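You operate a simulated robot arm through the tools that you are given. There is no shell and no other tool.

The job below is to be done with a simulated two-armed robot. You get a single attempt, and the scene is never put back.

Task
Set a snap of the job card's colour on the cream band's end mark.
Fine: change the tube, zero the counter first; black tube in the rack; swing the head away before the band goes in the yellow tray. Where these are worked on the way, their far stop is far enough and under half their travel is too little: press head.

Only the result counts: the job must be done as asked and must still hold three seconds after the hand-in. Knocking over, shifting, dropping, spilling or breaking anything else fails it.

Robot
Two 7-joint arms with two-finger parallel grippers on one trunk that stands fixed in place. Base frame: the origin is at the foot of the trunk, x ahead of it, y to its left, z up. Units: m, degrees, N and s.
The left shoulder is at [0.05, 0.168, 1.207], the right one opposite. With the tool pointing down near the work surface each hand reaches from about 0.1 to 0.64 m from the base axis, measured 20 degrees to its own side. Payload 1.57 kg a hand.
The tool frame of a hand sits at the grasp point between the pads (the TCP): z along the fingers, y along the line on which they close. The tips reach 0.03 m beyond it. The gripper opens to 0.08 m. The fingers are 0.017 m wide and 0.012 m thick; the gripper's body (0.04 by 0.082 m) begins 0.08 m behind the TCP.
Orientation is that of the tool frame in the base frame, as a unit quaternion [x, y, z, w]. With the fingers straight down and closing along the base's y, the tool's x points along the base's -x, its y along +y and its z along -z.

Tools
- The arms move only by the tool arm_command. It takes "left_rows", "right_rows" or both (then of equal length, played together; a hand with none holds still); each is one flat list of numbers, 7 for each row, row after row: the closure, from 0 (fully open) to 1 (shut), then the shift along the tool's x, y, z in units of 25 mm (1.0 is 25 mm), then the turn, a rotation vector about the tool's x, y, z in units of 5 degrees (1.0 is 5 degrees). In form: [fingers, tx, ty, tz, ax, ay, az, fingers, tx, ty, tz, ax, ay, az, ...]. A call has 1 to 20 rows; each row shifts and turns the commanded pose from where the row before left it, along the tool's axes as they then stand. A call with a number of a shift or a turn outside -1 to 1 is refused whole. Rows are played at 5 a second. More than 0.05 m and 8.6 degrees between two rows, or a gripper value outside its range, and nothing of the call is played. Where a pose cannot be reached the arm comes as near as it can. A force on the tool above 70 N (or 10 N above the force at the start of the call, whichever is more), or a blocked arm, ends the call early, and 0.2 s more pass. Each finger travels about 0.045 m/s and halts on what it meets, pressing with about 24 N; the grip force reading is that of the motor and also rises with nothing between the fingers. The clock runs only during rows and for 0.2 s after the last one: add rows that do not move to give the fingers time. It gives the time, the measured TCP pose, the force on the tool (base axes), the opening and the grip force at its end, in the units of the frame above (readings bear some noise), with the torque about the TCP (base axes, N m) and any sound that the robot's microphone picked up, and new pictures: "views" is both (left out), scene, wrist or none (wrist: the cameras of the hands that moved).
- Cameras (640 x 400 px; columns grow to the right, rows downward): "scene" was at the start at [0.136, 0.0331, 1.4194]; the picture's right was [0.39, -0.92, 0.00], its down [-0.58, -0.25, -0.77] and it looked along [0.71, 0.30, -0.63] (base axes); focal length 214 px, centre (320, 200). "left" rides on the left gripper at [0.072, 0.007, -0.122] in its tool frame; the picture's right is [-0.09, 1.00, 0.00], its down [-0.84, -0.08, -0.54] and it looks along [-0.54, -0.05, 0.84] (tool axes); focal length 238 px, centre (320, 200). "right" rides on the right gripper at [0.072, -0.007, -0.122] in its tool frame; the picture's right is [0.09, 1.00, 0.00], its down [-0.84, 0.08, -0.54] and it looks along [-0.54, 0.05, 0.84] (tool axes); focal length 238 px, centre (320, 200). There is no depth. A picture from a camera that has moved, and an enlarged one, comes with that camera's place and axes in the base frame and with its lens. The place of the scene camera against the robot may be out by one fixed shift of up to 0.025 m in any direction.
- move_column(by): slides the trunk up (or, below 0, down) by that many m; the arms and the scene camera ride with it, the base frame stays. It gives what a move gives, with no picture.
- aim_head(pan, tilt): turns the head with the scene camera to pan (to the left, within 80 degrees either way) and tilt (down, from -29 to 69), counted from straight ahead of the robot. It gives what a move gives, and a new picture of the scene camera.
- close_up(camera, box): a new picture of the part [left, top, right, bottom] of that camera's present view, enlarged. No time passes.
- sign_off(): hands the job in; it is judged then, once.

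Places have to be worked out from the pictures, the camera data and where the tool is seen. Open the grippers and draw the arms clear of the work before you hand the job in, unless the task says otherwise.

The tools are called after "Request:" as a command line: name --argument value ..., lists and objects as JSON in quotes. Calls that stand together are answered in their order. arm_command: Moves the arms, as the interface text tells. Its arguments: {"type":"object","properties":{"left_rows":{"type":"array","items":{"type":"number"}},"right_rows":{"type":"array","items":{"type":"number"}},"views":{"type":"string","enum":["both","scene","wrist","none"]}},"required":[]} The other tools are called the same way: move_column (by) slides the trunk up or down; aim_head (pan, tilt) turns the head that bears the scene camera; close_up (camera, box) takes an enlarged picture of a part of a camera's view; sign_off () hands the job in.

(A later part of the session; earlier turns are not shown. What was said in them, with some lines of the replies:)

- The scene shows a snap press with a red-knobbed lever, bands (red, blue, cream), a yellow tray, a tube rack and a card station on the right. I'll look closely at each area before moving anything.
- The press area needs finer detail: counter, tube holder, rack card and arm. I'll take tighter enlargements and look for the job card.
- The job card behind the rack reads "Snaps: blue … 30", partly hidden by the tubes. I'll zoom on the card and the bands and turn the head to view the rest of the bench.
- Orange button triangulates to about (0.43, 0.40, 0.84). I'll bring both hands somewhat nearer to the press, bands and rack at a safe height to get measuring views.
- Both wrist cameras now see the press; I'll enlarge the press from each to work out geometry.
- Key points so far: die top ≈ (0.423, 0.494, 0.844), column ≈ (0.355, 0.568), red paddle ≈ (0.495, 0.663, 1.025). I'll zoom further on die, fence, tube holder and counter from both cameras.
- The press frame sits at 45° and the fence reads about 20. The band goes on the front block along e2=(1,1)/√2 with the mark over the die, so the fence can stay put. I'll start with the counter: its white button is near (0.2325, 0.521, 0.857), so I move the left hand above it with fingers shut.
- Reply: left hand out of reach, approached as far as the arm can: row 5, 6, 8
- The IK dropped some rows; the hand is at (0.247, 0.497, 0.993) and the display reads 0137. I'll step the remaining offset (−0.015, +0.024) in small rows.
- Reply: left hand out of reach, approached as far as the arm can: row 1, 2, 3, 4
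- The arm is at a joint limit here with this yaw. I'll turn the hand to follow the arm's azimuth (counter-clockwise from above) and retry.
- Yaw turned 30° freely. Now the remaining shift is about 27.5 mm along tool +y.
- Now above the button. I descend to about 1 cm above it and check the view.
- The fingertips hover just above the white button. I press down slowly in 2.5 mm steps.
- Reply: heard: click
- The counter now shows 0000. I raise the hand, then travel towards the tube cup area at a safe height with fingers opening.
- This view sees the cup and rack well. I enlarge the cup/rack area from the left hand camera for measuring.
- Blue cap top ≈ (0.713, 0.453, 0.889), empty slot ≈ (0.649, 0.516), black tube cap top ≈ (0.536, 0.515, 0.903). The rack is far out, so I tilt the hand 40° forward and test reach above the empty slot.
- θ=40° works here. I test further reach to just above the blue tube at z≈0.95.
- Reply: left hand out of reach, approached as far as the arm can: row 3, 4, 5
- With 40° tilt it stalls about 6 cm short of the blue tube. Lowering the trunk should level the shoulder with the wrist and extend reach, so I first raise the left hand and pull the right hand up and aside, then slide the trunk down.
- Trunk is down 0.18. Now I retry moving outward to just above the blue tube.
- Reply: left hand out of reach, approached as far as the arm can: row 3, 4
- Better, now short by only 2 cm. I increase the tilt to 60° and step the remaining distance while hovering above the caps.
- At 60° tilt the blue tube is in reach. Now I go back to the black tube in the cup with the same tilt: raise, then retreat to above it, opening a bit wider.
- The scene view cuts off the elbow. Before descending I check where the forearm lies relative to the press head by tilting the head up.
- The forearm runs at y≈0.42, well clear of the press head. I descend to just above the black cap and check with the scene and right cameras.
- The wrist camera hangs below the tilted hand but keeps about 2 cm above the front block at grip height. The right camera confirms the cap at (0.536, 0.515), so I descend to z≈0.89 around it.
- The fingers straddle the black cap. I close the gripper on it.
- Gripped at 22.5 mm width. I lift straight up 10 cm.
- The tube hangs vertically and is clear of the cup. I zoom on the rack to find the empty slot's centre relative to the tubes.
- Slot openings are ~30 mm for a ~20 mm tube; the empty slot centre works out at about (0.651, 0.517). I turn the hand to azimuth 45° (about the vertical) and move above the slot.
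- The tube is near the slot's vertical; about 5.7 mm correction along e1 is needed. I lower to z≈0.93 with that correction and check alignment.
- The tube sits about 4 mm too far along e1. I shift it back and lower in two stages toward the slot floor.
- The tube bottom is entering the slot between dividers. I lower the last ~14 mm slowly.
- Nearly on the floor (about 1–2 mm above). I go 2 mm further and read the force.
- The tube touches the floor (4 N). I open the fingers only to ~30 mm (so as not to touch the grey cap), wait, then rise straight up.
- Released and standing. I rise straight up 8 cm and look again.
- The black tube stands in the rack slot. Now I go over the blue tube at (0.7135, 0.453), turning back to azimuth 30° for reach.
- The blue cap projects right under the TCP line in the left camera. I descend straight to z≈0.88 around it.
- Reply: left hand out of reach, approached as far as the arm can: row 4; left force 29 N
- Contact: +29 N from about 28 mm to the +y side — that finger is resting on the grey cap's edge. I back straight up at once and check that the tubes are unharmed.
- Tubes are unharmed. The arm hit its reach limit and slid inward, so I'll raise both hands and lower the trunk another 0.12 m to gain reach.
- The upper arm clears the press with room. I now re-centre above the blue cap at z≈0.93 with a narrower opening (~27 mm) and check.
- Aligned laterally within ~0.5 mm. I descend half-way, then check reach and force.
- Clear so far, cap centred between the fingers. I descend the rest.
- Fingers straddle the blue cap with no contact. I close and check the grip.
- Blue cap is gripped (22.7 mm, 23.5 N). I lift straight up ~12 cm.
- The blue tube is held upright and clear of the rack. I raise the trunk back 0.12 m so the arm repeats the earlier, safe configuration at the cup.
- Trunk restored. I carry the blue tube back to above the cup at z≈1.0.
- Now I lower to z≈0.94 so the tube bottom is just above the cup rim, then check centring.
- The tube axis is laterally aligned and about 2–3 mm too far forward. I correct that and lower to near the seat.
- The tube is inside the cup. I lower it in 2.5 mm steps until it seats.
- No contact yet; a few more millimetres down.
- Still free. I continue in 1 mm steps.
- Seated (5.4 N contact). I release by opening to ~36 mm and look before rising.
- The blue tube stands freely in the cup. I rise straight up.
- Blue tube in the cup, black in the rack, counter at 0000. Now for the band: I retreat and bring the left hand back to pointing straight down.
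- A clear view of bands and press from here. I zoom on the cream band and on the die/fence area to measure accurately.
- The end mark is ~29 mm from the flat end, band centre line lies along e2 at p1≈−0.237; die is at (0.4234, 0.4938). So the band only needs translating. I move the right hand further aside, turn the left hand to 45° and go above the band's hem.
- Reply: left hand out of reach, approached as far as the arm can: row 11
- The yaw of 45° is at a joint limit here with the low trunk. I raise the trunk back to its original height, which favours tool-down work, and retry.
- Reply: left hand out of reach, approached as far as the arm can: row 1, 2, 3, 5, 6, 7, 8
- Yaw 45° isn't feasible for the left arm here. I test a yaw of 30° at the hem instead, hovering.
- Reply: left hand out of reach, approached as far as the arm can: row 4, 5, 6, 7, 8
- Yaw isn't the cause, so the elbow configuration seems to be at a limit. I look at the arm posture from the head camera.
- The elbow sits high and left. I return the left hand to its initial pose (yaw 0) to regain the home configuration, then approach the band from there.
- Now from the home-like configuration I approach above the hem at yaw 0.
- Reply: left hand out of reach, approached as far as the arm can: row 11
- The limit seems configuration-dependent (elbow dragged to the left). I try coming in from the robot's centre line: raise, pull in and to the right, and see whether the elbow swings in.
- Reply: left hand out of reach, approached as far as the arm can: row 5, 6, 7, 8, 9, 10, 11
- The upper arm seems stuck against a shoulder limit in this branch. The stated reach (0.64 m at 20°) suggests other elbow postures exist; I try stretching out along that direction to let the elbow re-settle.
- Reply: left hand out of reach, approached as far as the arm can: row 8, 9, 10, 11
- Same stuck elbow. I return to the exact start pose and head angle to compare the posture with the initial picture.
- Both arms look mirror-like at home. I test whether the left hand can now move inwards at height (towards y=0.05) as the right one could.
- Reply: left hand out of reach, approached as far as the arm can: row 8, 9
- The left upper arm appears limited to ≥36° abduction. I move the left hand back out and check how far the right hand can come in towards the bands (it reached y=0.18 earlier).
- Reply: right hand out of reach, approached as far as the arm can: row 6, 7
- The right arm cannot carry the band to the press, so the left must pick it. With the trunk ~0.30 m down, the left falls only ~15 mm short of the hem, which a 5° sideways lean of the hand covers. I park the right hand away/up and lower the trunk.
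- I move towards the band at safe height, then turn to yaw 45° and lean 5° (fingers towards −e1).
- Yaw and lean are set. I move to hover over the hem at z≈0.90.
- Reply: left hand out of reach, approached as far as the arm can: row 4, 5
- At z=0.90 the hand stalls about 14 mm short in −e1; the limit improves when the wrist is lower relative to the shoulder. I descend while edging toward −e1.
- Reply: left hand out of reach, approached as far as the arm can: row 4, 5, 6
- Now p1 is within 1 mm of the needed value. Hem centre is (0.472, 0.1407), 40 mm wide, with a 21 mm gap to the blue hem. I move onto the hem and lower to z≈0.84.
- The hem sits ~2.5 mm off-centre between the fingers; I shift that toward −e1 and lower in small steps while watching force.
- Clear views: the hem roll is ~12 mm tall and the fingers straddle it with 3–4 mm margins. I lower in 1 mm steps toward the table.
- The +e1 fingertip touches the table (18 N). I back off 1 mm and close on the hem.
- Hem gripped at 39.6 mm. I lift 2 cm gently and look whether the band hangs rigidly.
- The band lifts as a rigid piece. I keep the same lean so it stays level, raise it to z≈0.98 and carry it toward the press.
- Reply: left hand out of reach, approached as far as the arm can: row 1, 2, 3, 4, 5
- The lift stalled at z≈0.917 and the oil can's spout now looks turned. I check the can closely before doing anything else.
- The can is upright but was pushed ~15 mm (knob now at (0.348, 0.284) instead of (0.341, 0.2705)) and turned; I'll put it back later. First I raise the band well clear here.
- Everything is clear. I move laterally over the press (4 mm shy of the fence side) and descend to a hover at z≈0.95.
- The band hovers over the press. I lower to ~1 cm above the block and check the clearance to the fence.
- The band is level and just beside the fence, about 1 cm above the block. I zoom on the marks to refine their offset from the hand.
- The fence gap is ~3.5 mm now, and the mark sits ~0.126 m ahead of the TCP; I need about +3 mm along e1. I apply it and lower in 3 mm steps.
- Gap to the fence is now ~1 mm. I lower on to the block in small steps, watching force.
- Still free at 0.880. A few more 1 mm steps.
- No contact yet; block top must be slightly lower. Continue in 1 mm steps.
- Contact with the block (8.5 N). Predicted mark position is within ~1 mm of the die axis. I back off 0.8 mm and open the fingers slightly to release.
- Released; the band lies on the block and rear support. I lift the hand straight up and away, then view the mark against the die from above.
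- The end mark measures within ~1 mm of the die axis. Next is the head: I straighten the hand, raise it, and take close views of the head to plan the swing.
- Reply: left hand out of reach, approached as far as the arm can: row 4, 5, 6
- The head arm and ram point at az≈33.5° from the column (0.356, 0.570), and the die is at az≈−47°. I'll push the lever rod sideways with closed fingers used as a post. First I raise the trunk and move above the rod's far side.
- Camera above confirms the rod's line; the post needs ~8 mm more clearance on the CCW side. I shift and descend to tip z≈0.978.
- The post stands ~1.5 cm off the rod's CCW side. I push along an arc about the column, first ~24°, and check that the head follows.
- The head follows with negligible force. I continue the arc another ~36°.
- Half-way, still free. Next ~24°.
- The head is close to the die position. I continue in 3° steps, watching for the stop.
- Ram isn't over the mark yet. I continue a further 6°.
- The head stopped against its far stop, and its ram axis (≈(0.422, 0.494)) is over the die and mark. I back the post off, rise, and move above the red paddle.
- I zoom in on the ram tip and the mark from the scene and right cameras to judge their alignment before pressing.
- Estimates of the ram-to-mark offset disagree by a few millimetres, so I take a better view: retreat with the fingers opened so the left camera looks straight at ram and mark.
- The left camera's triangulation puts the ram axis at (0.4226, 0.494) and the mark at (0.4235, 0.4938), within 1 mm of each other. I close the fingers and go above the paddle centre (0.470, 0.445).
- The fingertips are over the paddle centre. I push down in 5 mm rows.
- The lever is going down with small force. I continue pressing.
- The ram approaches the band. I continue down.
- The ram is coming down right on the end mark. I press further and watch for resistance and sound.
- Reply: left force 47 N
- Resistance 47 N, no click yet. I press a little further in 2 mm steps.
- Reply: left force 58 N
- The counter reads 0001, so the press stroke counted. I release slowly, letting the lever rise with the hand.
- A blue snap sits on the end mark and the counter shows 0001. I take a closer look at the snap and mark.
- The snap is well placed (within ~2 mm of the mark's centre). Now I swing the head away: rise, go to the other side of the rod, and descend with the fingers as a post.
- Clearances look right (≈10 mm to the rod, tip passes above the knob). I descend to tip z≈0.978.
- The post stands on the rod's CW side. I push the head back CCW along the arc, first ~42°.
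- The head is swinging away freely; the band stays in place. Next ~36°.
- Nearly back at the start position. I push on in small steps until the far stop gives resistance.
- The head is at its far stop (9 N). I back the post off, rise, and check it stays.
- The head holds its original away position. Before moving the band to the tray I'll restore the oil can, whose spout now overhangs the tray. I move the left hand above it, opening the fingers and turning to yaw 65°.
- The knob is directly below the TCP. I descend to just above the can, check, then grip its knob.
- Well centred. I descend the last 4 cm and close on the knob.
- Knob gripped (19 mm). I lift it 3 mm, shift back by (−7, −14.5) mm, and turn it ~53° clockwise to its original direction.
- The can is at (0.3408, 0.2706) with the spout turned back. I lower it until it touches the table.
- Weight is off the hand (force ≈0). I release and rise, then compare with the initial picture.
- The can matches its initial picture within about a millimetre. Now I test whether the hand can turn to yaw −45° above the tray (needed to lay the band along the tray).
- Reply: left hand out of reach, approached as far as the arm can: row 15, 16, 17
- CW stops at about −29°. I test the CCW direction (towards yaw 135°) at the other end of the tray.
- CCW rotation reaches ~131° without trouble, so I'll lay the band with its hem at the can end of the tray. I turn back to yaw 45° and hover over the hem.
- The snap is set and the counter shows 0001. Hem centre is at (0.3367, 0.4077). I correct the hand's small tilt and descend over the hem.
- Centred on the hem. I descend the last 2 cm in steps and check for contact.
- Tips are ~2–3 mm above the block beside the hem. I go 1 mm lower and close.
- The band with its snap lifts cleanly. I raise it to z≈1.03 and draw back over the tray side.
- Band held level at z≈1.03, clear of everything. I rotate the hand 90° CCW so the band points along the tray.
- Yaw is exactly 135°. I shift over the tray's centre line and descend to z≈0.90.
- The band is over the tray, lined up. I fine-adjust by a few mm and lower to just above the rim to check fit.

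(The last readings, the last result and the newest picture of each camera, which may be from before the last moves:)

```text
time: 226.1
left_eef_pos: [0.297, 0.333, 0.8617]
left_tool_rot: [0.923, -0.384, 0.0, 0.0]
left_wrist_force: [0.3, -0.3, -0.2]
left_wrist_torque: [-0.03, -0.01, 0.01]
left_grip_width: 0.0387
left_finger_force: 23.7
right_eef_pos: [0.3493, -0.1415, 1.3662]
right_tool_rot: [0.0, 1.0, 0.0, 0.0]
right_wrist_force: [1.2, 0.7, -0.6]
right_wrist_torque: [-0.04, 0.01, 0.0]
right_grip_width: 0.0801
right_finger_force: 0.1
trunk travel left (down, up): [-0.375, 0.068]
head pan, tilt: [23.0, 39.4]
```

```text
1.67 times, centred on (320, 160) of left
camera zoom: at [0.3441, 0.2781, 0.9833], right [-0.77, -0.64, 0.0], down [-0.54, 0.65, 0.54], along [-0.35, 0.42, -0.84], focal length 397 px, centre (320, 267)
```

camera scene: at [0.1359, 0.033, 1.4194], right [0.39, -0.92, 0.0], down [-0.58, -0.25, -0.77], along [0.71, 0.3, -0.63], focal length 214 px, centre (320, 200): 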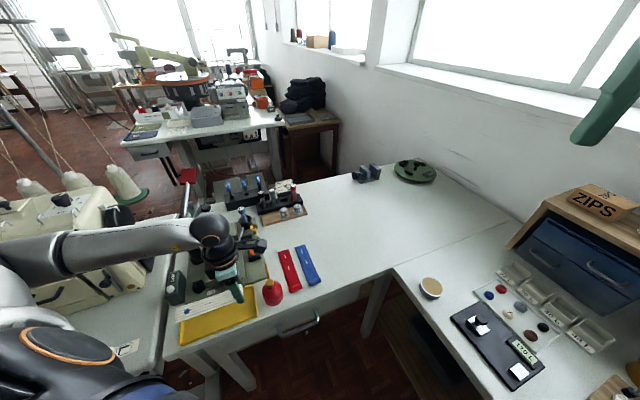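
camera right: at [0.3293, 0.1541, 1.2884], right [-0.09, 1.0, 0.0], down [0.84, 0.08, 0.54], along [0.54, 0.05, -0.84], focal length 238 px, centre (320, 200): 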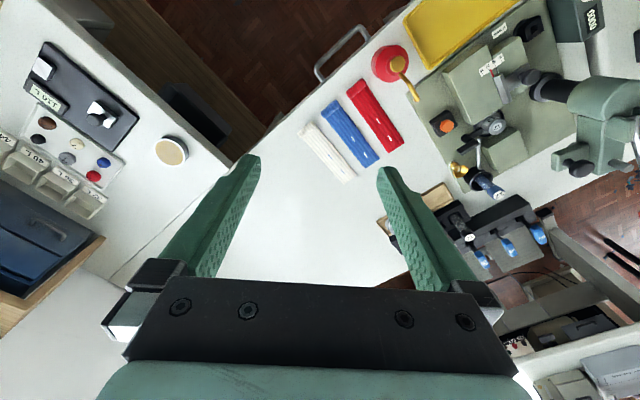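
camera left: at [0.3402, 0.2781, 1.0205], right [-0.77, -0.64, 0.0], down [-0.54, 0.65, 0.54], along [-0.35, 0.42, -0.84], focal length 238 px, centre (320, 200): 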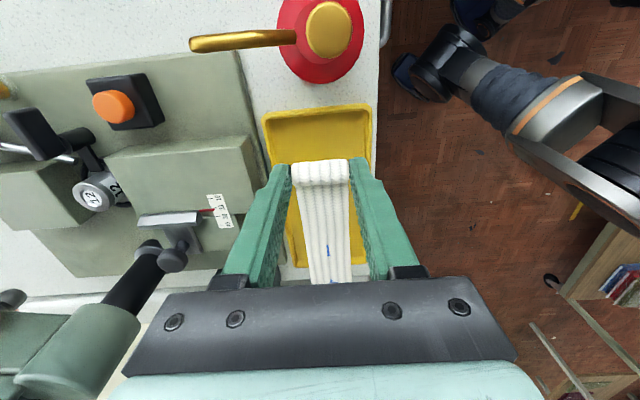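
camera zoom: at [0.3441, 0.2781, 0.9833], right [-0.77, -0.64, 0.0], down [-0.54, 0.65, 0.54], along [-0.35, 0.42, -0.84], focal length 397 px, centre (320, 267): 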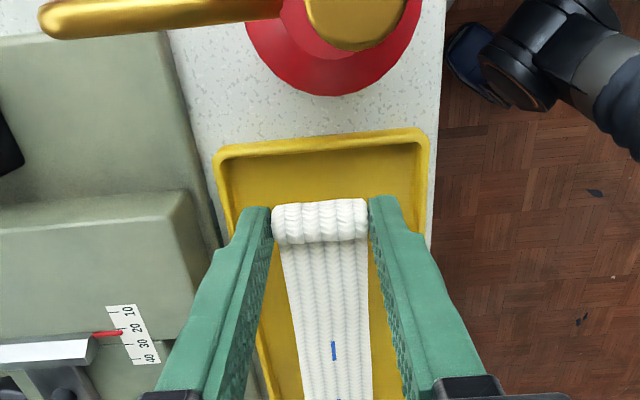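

It fits with clearance all round. I lower into the tray.

Request:
arm_command --left_rows '[1, 0, 0, 0.3, 0, 0, 0, 1, 0, 0, 0.3, 0, 0, 0, 1, 0, 0, 0.2, 0, 0, 0, 1, 0, 0, 0, 0, 0, 0]' --views "none"

Request:
close_up --camera "scene" --box '[160, 265, 280, 355]'

```text
time: 227.1
left_eef_pos: [0.2977, 0.3318, 0.8422]
left_tool_rot: [0.924, -0.383, -0.001, 0.0]
left_wrist_force: [-0.4, -0.1, -0.7]
left_wrist_torque: [-0.03, 0.0, 0.02]
left_grip_width: 0.0386
left_finger_force: 24.0
right_eef_pos: [0.3484, -0.1424, 1.3653]
right_tool_rot: [0.0, 1.0, 0.0, 0.0]
right_wrist_force: [0.4, 0.4, 0.6]
right_wrist_torque: [-0.03, 0.01, -0.01]
right_grip_width: 0.0799
right_finger_force: 0.0
trunk travel left (down, up): [-0.375, 0.068]
head pan, tilt: [23.0, 39.4]
```

```text
4.44 times, centred on (220, 310) of scene
camera zoom: at [0.1359, 0.0331, 1.4194], right [0.39, -0.92, 0.0], down [-0.58, -0.25, -0.77], along [0.71, 0.3, -0.63], focal length 953 px, centre (764, -289)
```

zoom: 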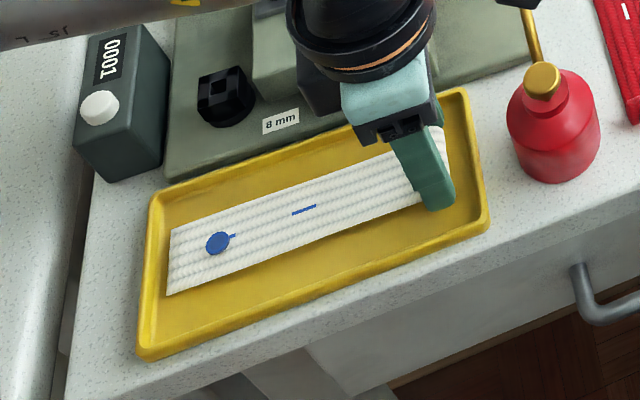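

Nicely inside the tray walls. I lower the last few millimetres until contact.

Request:
arm_command --left_rows '[1, 0, 0, 0.06, 0, 0, 0, 1, 0, 0, 0.06, 0, 0, 0, 1, 0, 0, 0, 0, 0, 0]' --views "none"

Request:
arm_command --left_rows '[1, 0, 0, 0.05, 0, 0, 0, 1, 0, 0, 0.05, 0, 0, 0, 1, 0, 0, 0, 0, 0, 0]' --views "none"

```text
time: 227.9
left_eef_pos: [0.2984, 0.3334, 0.8389]
left_tool_rot: [0.924, -0.383, 0.0, 0.0]
left_wrist_force: [0.4, -0.2, 2.0]
left_wrist_torque: [0.16, 0.16, 0.01]
left_grip_width: 0.0387
left_finger_force: 23.3
right_eef_pos: [0.3478, -0.1421, 1.3663]
right_tool_rot: [0.0, 1.0, 0.0, 0.0]
right_wrist_force: [1.2, -0.1, 0.2]
right_wrist_torque: [0.01, 0.03, 0.0]
right_grip_width: 0.0803
right_finger_force: 0.1
trunk travel left (down, up): [-0.375, 0.068]
head pan, tilt: [23.0, 39.4]
```

```text
time: 228.7
left_eef_pos: [0.2984, 0.3333, 0.8377]
left_tool_rot: [0.923, -0.384, 0.001, -0.003]
left_wrist_force: [-5.2, 6.3, 25.8]
left_wrist_torque: [0.25, 0.32, 0.02]
left_grip_width: 0.0389
left_finger_force: 24.3
right_eef_pos: [0.3448, -0.1421, 1.3683]
right_tool_rot: [0.0, 1.0, 0.001, 0.001]
right_wrist_force: [0.3, -0.5, 0.2]
right_wrist_torque: [0.0, 0.0, 0.0]
right_grip_width: 0.0799
right_finger_force: 0.1
trunk travel left (down, up): [-0.375, 0.068]
head pan, tilt: [23.0, 39.4]
```

Contact. I back off 1.5 mm and open the fingers gently to release.

Request:
arm_command --left_rows '[1, 0, 0, -0.08, 0, 0, 0, 1, 0, 0, 0, 0, 0, 0, 0.46, 0, 0, 0, 0, 0, 0, 0.44, 0, 0, 0, 0, 0, 0, 0.44, 0, 0, 0, 0, 0, 0]' --views "none"

Request:
close_up --camera "scene" --box '[160, 265, 280, 355]'

Request:
close_up --camera "left" --box '[200, 40, 440, 280]'

```text
time: 229.9
left_eef_pos: [0.2984, 0.3312, 0.8376]
left_tool_rot: [0.924, -0.383, 0.0, 0.0]
left_wrist_force: [-0.3, 0.1, -0.2]
left_wrist_torque: [0.01, 0.01, -0.01]
left_grip_width: 0.0448
left_finger_force: 0.0
right_eef_pos: [0.3487, -0.1415, 1.366]
right_tool_rot: [0.0, 1.0, 0.0, 0.0]
right_wrist_force: [0.2, -0.5, -0.2]
right_wrist_torque: [-0.02, 0.0, 0.0]
right_grip_width: 0.08
right_finger_force: 0.0
trunk travel left (down, up): [-0.375, 0.068]
head pan, tilt: [23.0, 39.4]
```

```text
4.44 times, centred on (220, 310) of scene
camera zoom: at [0.1359, 0.0331, 1.4194], right [0.39, -0.92, 0.0], down [-0.58, -0.25, -0.77], along [0.71, 0.3, -0.63], focal length 953 px, centre (764, -289)
```

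zoom: 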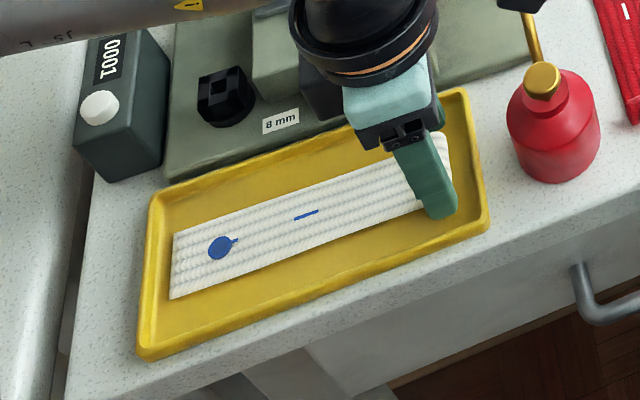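

```text
1.67 times, centred on (320, 160) of left
camera zoom: at [0.3443, 0.277, 0.9603], right [-0.77, -0.64, 0.0], down [-0.54, 0.65, 0.54], along [-0.35, 0.42, -0.84], focal length 397 px, centre (320, 267)
```

zoom: 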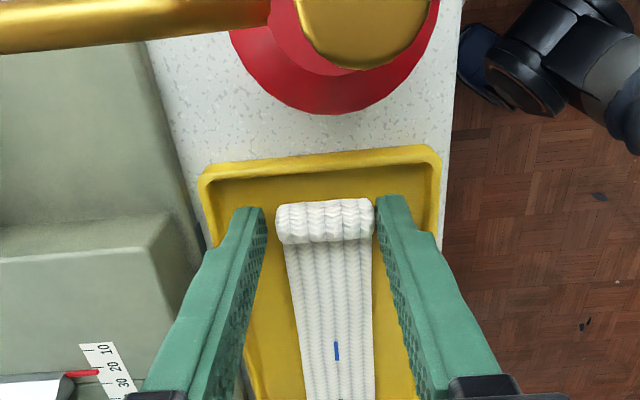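

Released. The hem is close to one finger, so I re-centre 1.5 mm, then lift straight up.

Request:
arm_command --left_rows '[0.42, 0, 0.06, 0, 0, 0, 0, 0.4, 0, 0, -0.2, 0, 0, 0, 0.4, 0, 0, -0.5, 0, 0, 0, 0.4, 0, 0, -0.9, 0, 0, 0, 0.4, 0, 0, -0.9, 0, 0, 0, 0.4, 0, 0, -0.9, 0, 0, 0, 0.4, 0, 0, -0.9, 0, 0, 0, 0.4, 0, 0, -0.9, 0, 0, 0, 0.4, 0, 0, -0.9, 0, 0, 0, 0.4, 0, 0, -0.9, 0, 0, 0, 0.4, 0, 0, -0.9, 0, 0, 0, 0.4, 0, 0, 0, 0, 0, 0]' --views "both"

Request:
close_up --camera "scene" --box '[150, 160, 350, 350]'

Request:
close_up --camera "scene" --box '[160, 265, 280, 355]'

```text
time: 232.5
left_eef_pos: [0.2987, 0.333, 1.0372]
left_tool_rot: [0.924, -0.384, 0.0, 0.0]
left_wrist_force: [-0.1, 0.1, -0.2]
left_wrist_torque: [-0.03, 0.02, -0.01]
left_grip_width: 0.0483
left_finger_force: 0.1
right_eef_pos: [0.3471, -0.1406, 1.3665]
right_tool_rot: [0.0, 1.0, 0.0, -0.001]
right_wrist_force: [0.5, -0.3, -0.4]
right_wrist_torque: [0.01, -0.02, -0.05]
right_grip_width: 0.08
right_finger_force: 0.0
trunk travel left (down, up): [-0.375, 0.068]
head pan, tilt: [23.0, 39.4]
camera scene: at [0.1359, 0.0331, 1.4194], right [0.39, -0.92, 0.0], down [-0.58, -0.25, -0.77], along [0.71, 0.3, -0.63], focal length 214 px, centre (320, 200)
camera left: at [0.344, 0.2772, 1.1594], right [-0.77, -0.64, 0.0], down [-0.54, 0.65, 0.54], along [-0.35, 0.42, -0.84], focal length 238 px, centre (320, 200)
```

scene: 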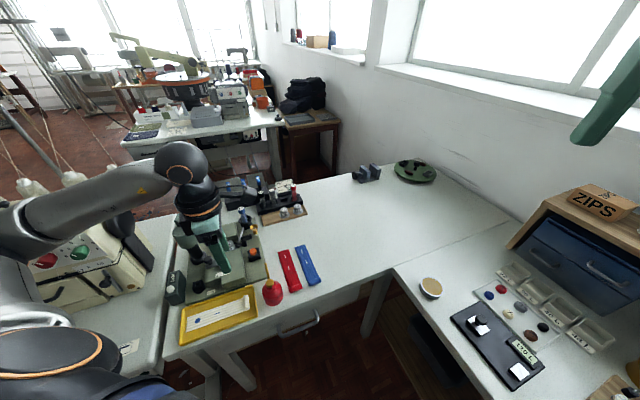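
left: 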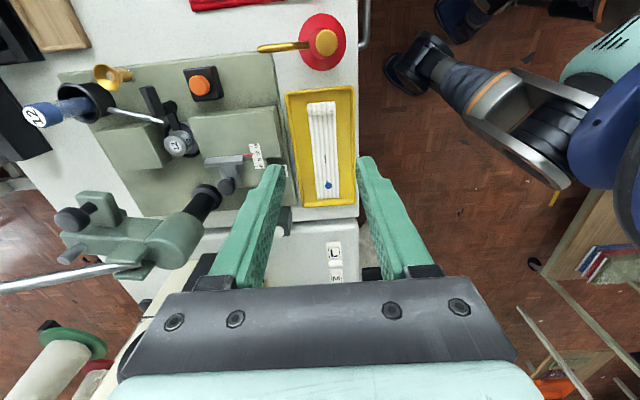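

```text
2.11 times, centred on (250, 255) of scene
camera zoom: at [0.1359, 0.0331, 1.4194], right [0.39, -0.92, 0.0], down [-0.58, -0.25, -0.77], along [0.71, 0.3, -0.63], focal length 452 px, centre (467, 84)
```

zoom: 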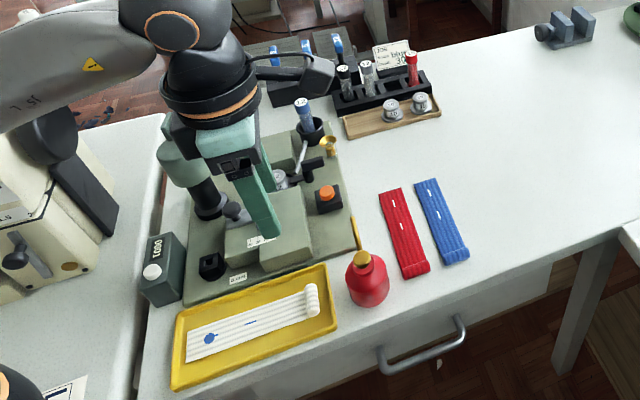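

```text
4.44 times, centred on (220, 310) of scene
camera zoom: at [0.1359, 0.0331, 1.4194], right [0.39, -0.92, 0.0], down [-0.58, -0.25, -0.77], along [0.71, 0.3, -0.63], focal length 953 px, centre (764, -289)
```

zoom: 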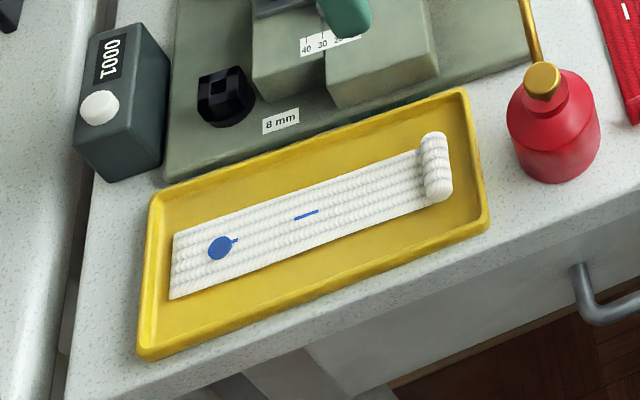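

The band lies fully in the tray with the blue snap on its end mark, counter 0001, tubes in place, can and other bands undisturbed. I open the gripper and withdraw the left arm upward, turning back to the start pose.

Request:
arm_command --left_rows '[0, 0, 0, -0.9, 0, 0, 0, 0, 0, 0, -0.9, 0, 0, 0, 0, 0, 0, -0.9, 0, 0, 0, 0, 0, 0, -0.9, 0, 0, 0, 0, 0, 0, -0.9, 0, 0, 0, 0, 0, 0, -0.9, 0, 0, 0, 0, 0, 0, -0.9, 0, 0, 0, 0, 0, 0, -0.9, 0, 0, 0, 0, 0, 0, 0, 0, 0, 1, 0, 0, 0, 0, 0, 0, 1, 0, 0, 0, 0, 0, 0, 1, 0, 0, 0, 0, 0, 0, 1, 0, 0, 0, 0, 0, 0, 1, 0, 0, 0, 0, 0, 0, 1, 0, 0, 0, 0, 0, 0, 1, 0, 0, 0, 0, 0, 0, 1, 0, 0, 0, 0, 0, 0, 1, 0, 0, 0, 0, 0, 0, 1, 0, 0, 0, 0, 0, 0, 1, 0, 0, 0, 0, 0, 0, 1]' --views "none"

Request:
arm_command --left_rows '[0, 0, 0, 0, 0, 0, 1, 0, 0, 0, 0, 0, 0, 1, 0, 0, 0, 0, 0, 0, 1, 0, 0, 0, 0, 0, 0, 1, 0, 0, 0, 0, 0, 0, 1, 0, 0, 0, 0, 0, 0, 1, 0, 0, 0, 0, 0, 0, 1, 0, 0, 0, 0, 0, 0, 1, 0, 0, 0, 0, 0, 0, 1, 0, 0, 0, 0, 0, 0, 1, 0, 0, 0, 0, 0, 0, 1, 0, 0, 0, 0, 0, 0, 1, 0, 0, 0, 0, 0, 0, 1, 0, 0, 0, 0, 0, 0, 1, 0, 0, 0, 0, 0, 0, 1, 0, 0, 0, -1, 0, 0, 0, 0, 0, 0, -1, 0, 0, 0, 0, 0, 0, 0, 0, 0, 0]' --views "both"

```text
time: 236.7
left_eef_pos: [0.2995, 0.3315, 1.2183]
left_tool_rot: [-0.607, 0.795, 0.0, 0.0]
left_wrist_force: [-0.7, 0.9, 0.9]
left_wrist_torque: [0.02, -0.01, 0.0]
left_grip_width: 0.0801
left_finger_force: 0.0
right_eef_pos: [0.3474, -0.1407, 1.3661]
right_tool_rot: [0.0, 1.0, 0.0, 0.001]
right_wrist_force: [-0.1, 0.1, 0.3]
right_wrist_torque: [-0.02, -0.03, -0.02]
right_grip_width: 0.0801
right_finger_force: 0.0
trunk travel left (down, up): [-0.375, 0.068]
head pan, tilt: [23.0, 39.4]
```

```text
time: 240.5
left_eef_pos: [0.2975, 0.3322, 1.2669]
left_tool_rot: [0.001, 1.0, -0.001, 0.0]
left_wrist_force: [-0.1, 0.0, -0.4]
left_wrist_torque: [0.0, 0.01, 0.0]
left_grip_width: 0.08
left_finger_force: 0.0
right_eef_pos: [0.3488, -0.1405, 1.3661]
right_tool_rot: [0.0, 1.0, 0.0, 0.001]
right_wrist_force: [-0.8, 0.1, 0.7]
right_wrist_torque: [0.04, 0.02, -0.03]
right_grip_width: 0.0803
right_finger_force: 0.1
trunk travel left (down, up): [-0.375, 0.068]
head pan, tilt: [23.0, 39.4]
camera scene: at [0.1361, 0.0333, 1.4194], right [0.39, -0.92, 0.0], down [-0.58, -0.25, -0.77], along [0.71, 0.3, -0.64], focal length 214 px, centre (320, 200)
camera left: at [0.2249, 0.3393, 1.3885], right [0.09, 1.0, 0.0], down [0.84, -0.08, 0.54], along [0.54, -0.05, -0.84], focal length 238 px, centre (320, 200)
```

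scene: 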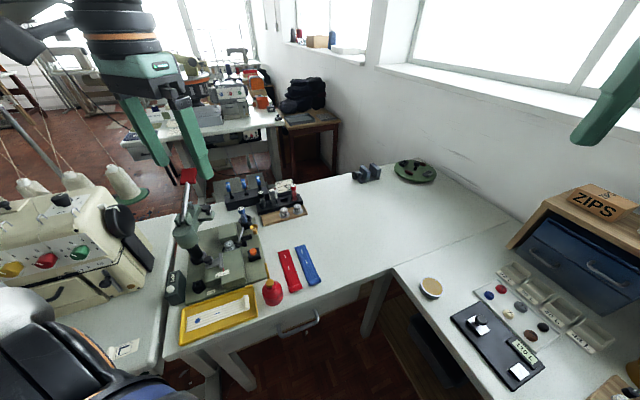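
left: 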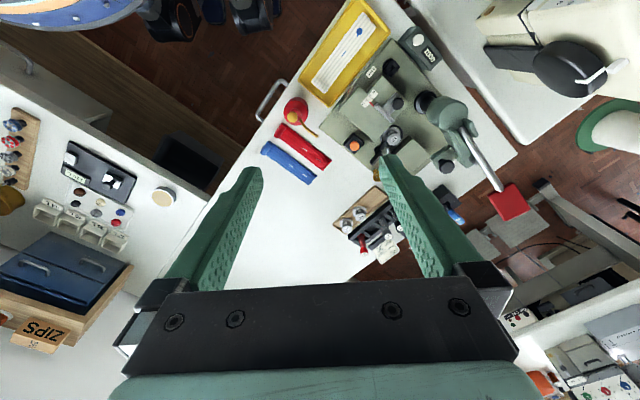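

The arms are clear with grippers open. I take final close-ups to verify every item before handing in.

Request:
close_up --camera "scene" --box '[150, 160, 350, 350]'

Request:
close_up --camera "scene" --box '[225, 165, 305, 225]'

Request:
close_up --camera "scene" --box '[160, 220, 270, 310]'

Request:
close_up --camera "left" --box '[300, 0, 420, 110]'

```text
2.11 times, centred on (250, 255) of scene
camera zoom: at [0.1361, 0.0333, 1.4194], right [0.39, -0.92, 0.0], down [-0.58, -0.25, -0.77], along [0.71, 0.3, -0.64], focal length 452 px, centre (467, 84)
```

zoom: 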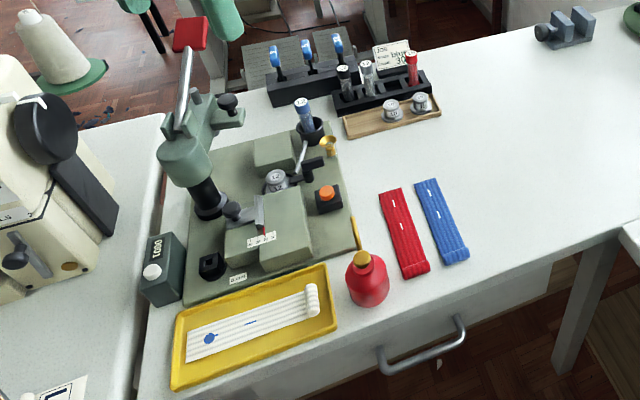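

```text
6.67 times, centred on (265, 195) of scene
camera zoom: at [0.1361, 0.0333, 1.4194], right [0.39, -0.92, 0.0], down [-0.58, -0.25, -0.77], along [0.71, 0.3, -0.64], focal length 1430 px, centre (687, 233)
```

zoom: 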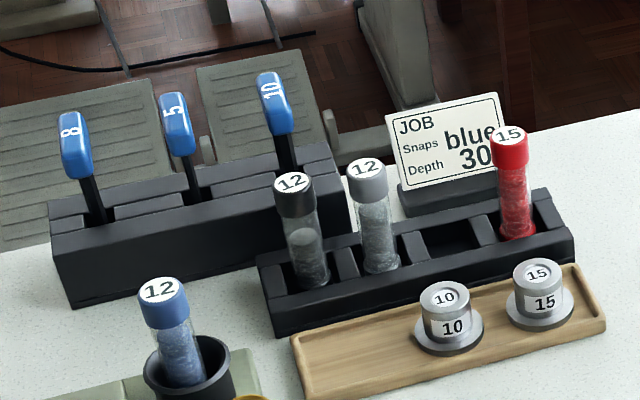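

```text
4.44 times, centred on (215, 265) of scene
camera zoom: at [0.1361, 0.0333, 1.4194], right [0.39, -0.92, 0.0], down [-0.58, -0.25, -0.77], along [0.71, 0.3, -0.64], focal length 953 px, centre (787, -89)
```

zoom: 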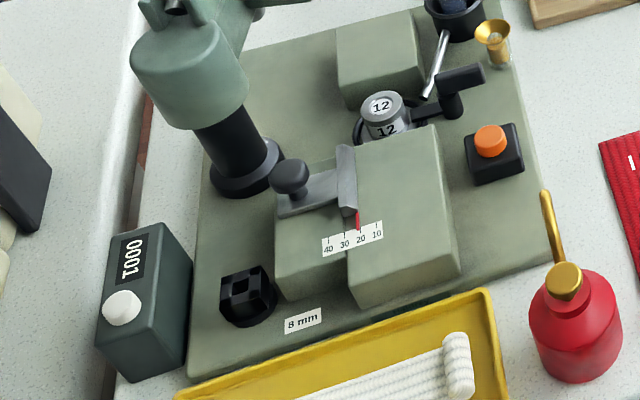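

```text
3.64 times, centred on (360, 55) of left
camera zoom: at [0.2249, 0.3393, 1.3885], right [0.09, 1.0, 0.0], down [0.84, -0.08, 0.54], along [0.54, -0.05, -0.84], focal length 867 px, centre (174, 727)
```

zoom: 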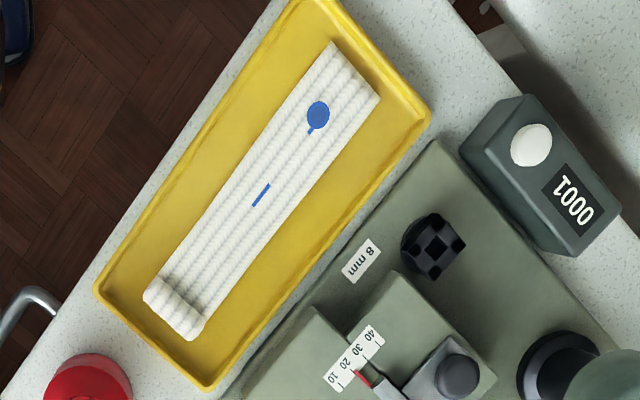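

Everything matches the job. A blue snap sits on the cream band's end mark and the band lies in the yellow tray. The head is swung away, the counter reads 0001 after zeroing, the black tube is in the rack and the blue tube is in the press. The oil can is back in its original pose, and the fence and the other bands are unchanged, so I hand in.

Request:
sign_off

```text
The job is handed in.
```

I've handed the job in: a blue snap, the job card's colour, is set on the cream band's end mark. By my pictures it is within about 2 mm of the mark's centre.

- **Counter:** I zeroed it before starting. It now reads 0001, for the one press stroke.
- **Tubes:** the black tube is in the rack's empty slot, and the blue tube is in the press cup.
- **Press head:** I swung it over the die to its stop, pressed once, then swung it back to its far stop before the band went in the tray.
- **Band:** it lies fully inside the yellow tray, snap side up.

Two contacts happened on the way:

- **Oil can:** while I carried the band to the press it caught the spout, turning the can about 53° and pushing it about 15 mm. I put the can back, and it matches the starting picture to about a millimetre.
- **Grey tube:** one finger briefly rested on its cap in the rack. It showed no movement afterwards.

I left the depth fence at 20, although the card says Depth 30. The job asked only for the card's colour and the end mark, and the band reached the mark with the fence where it was. The mark is about 28–30 mm from the band's end.
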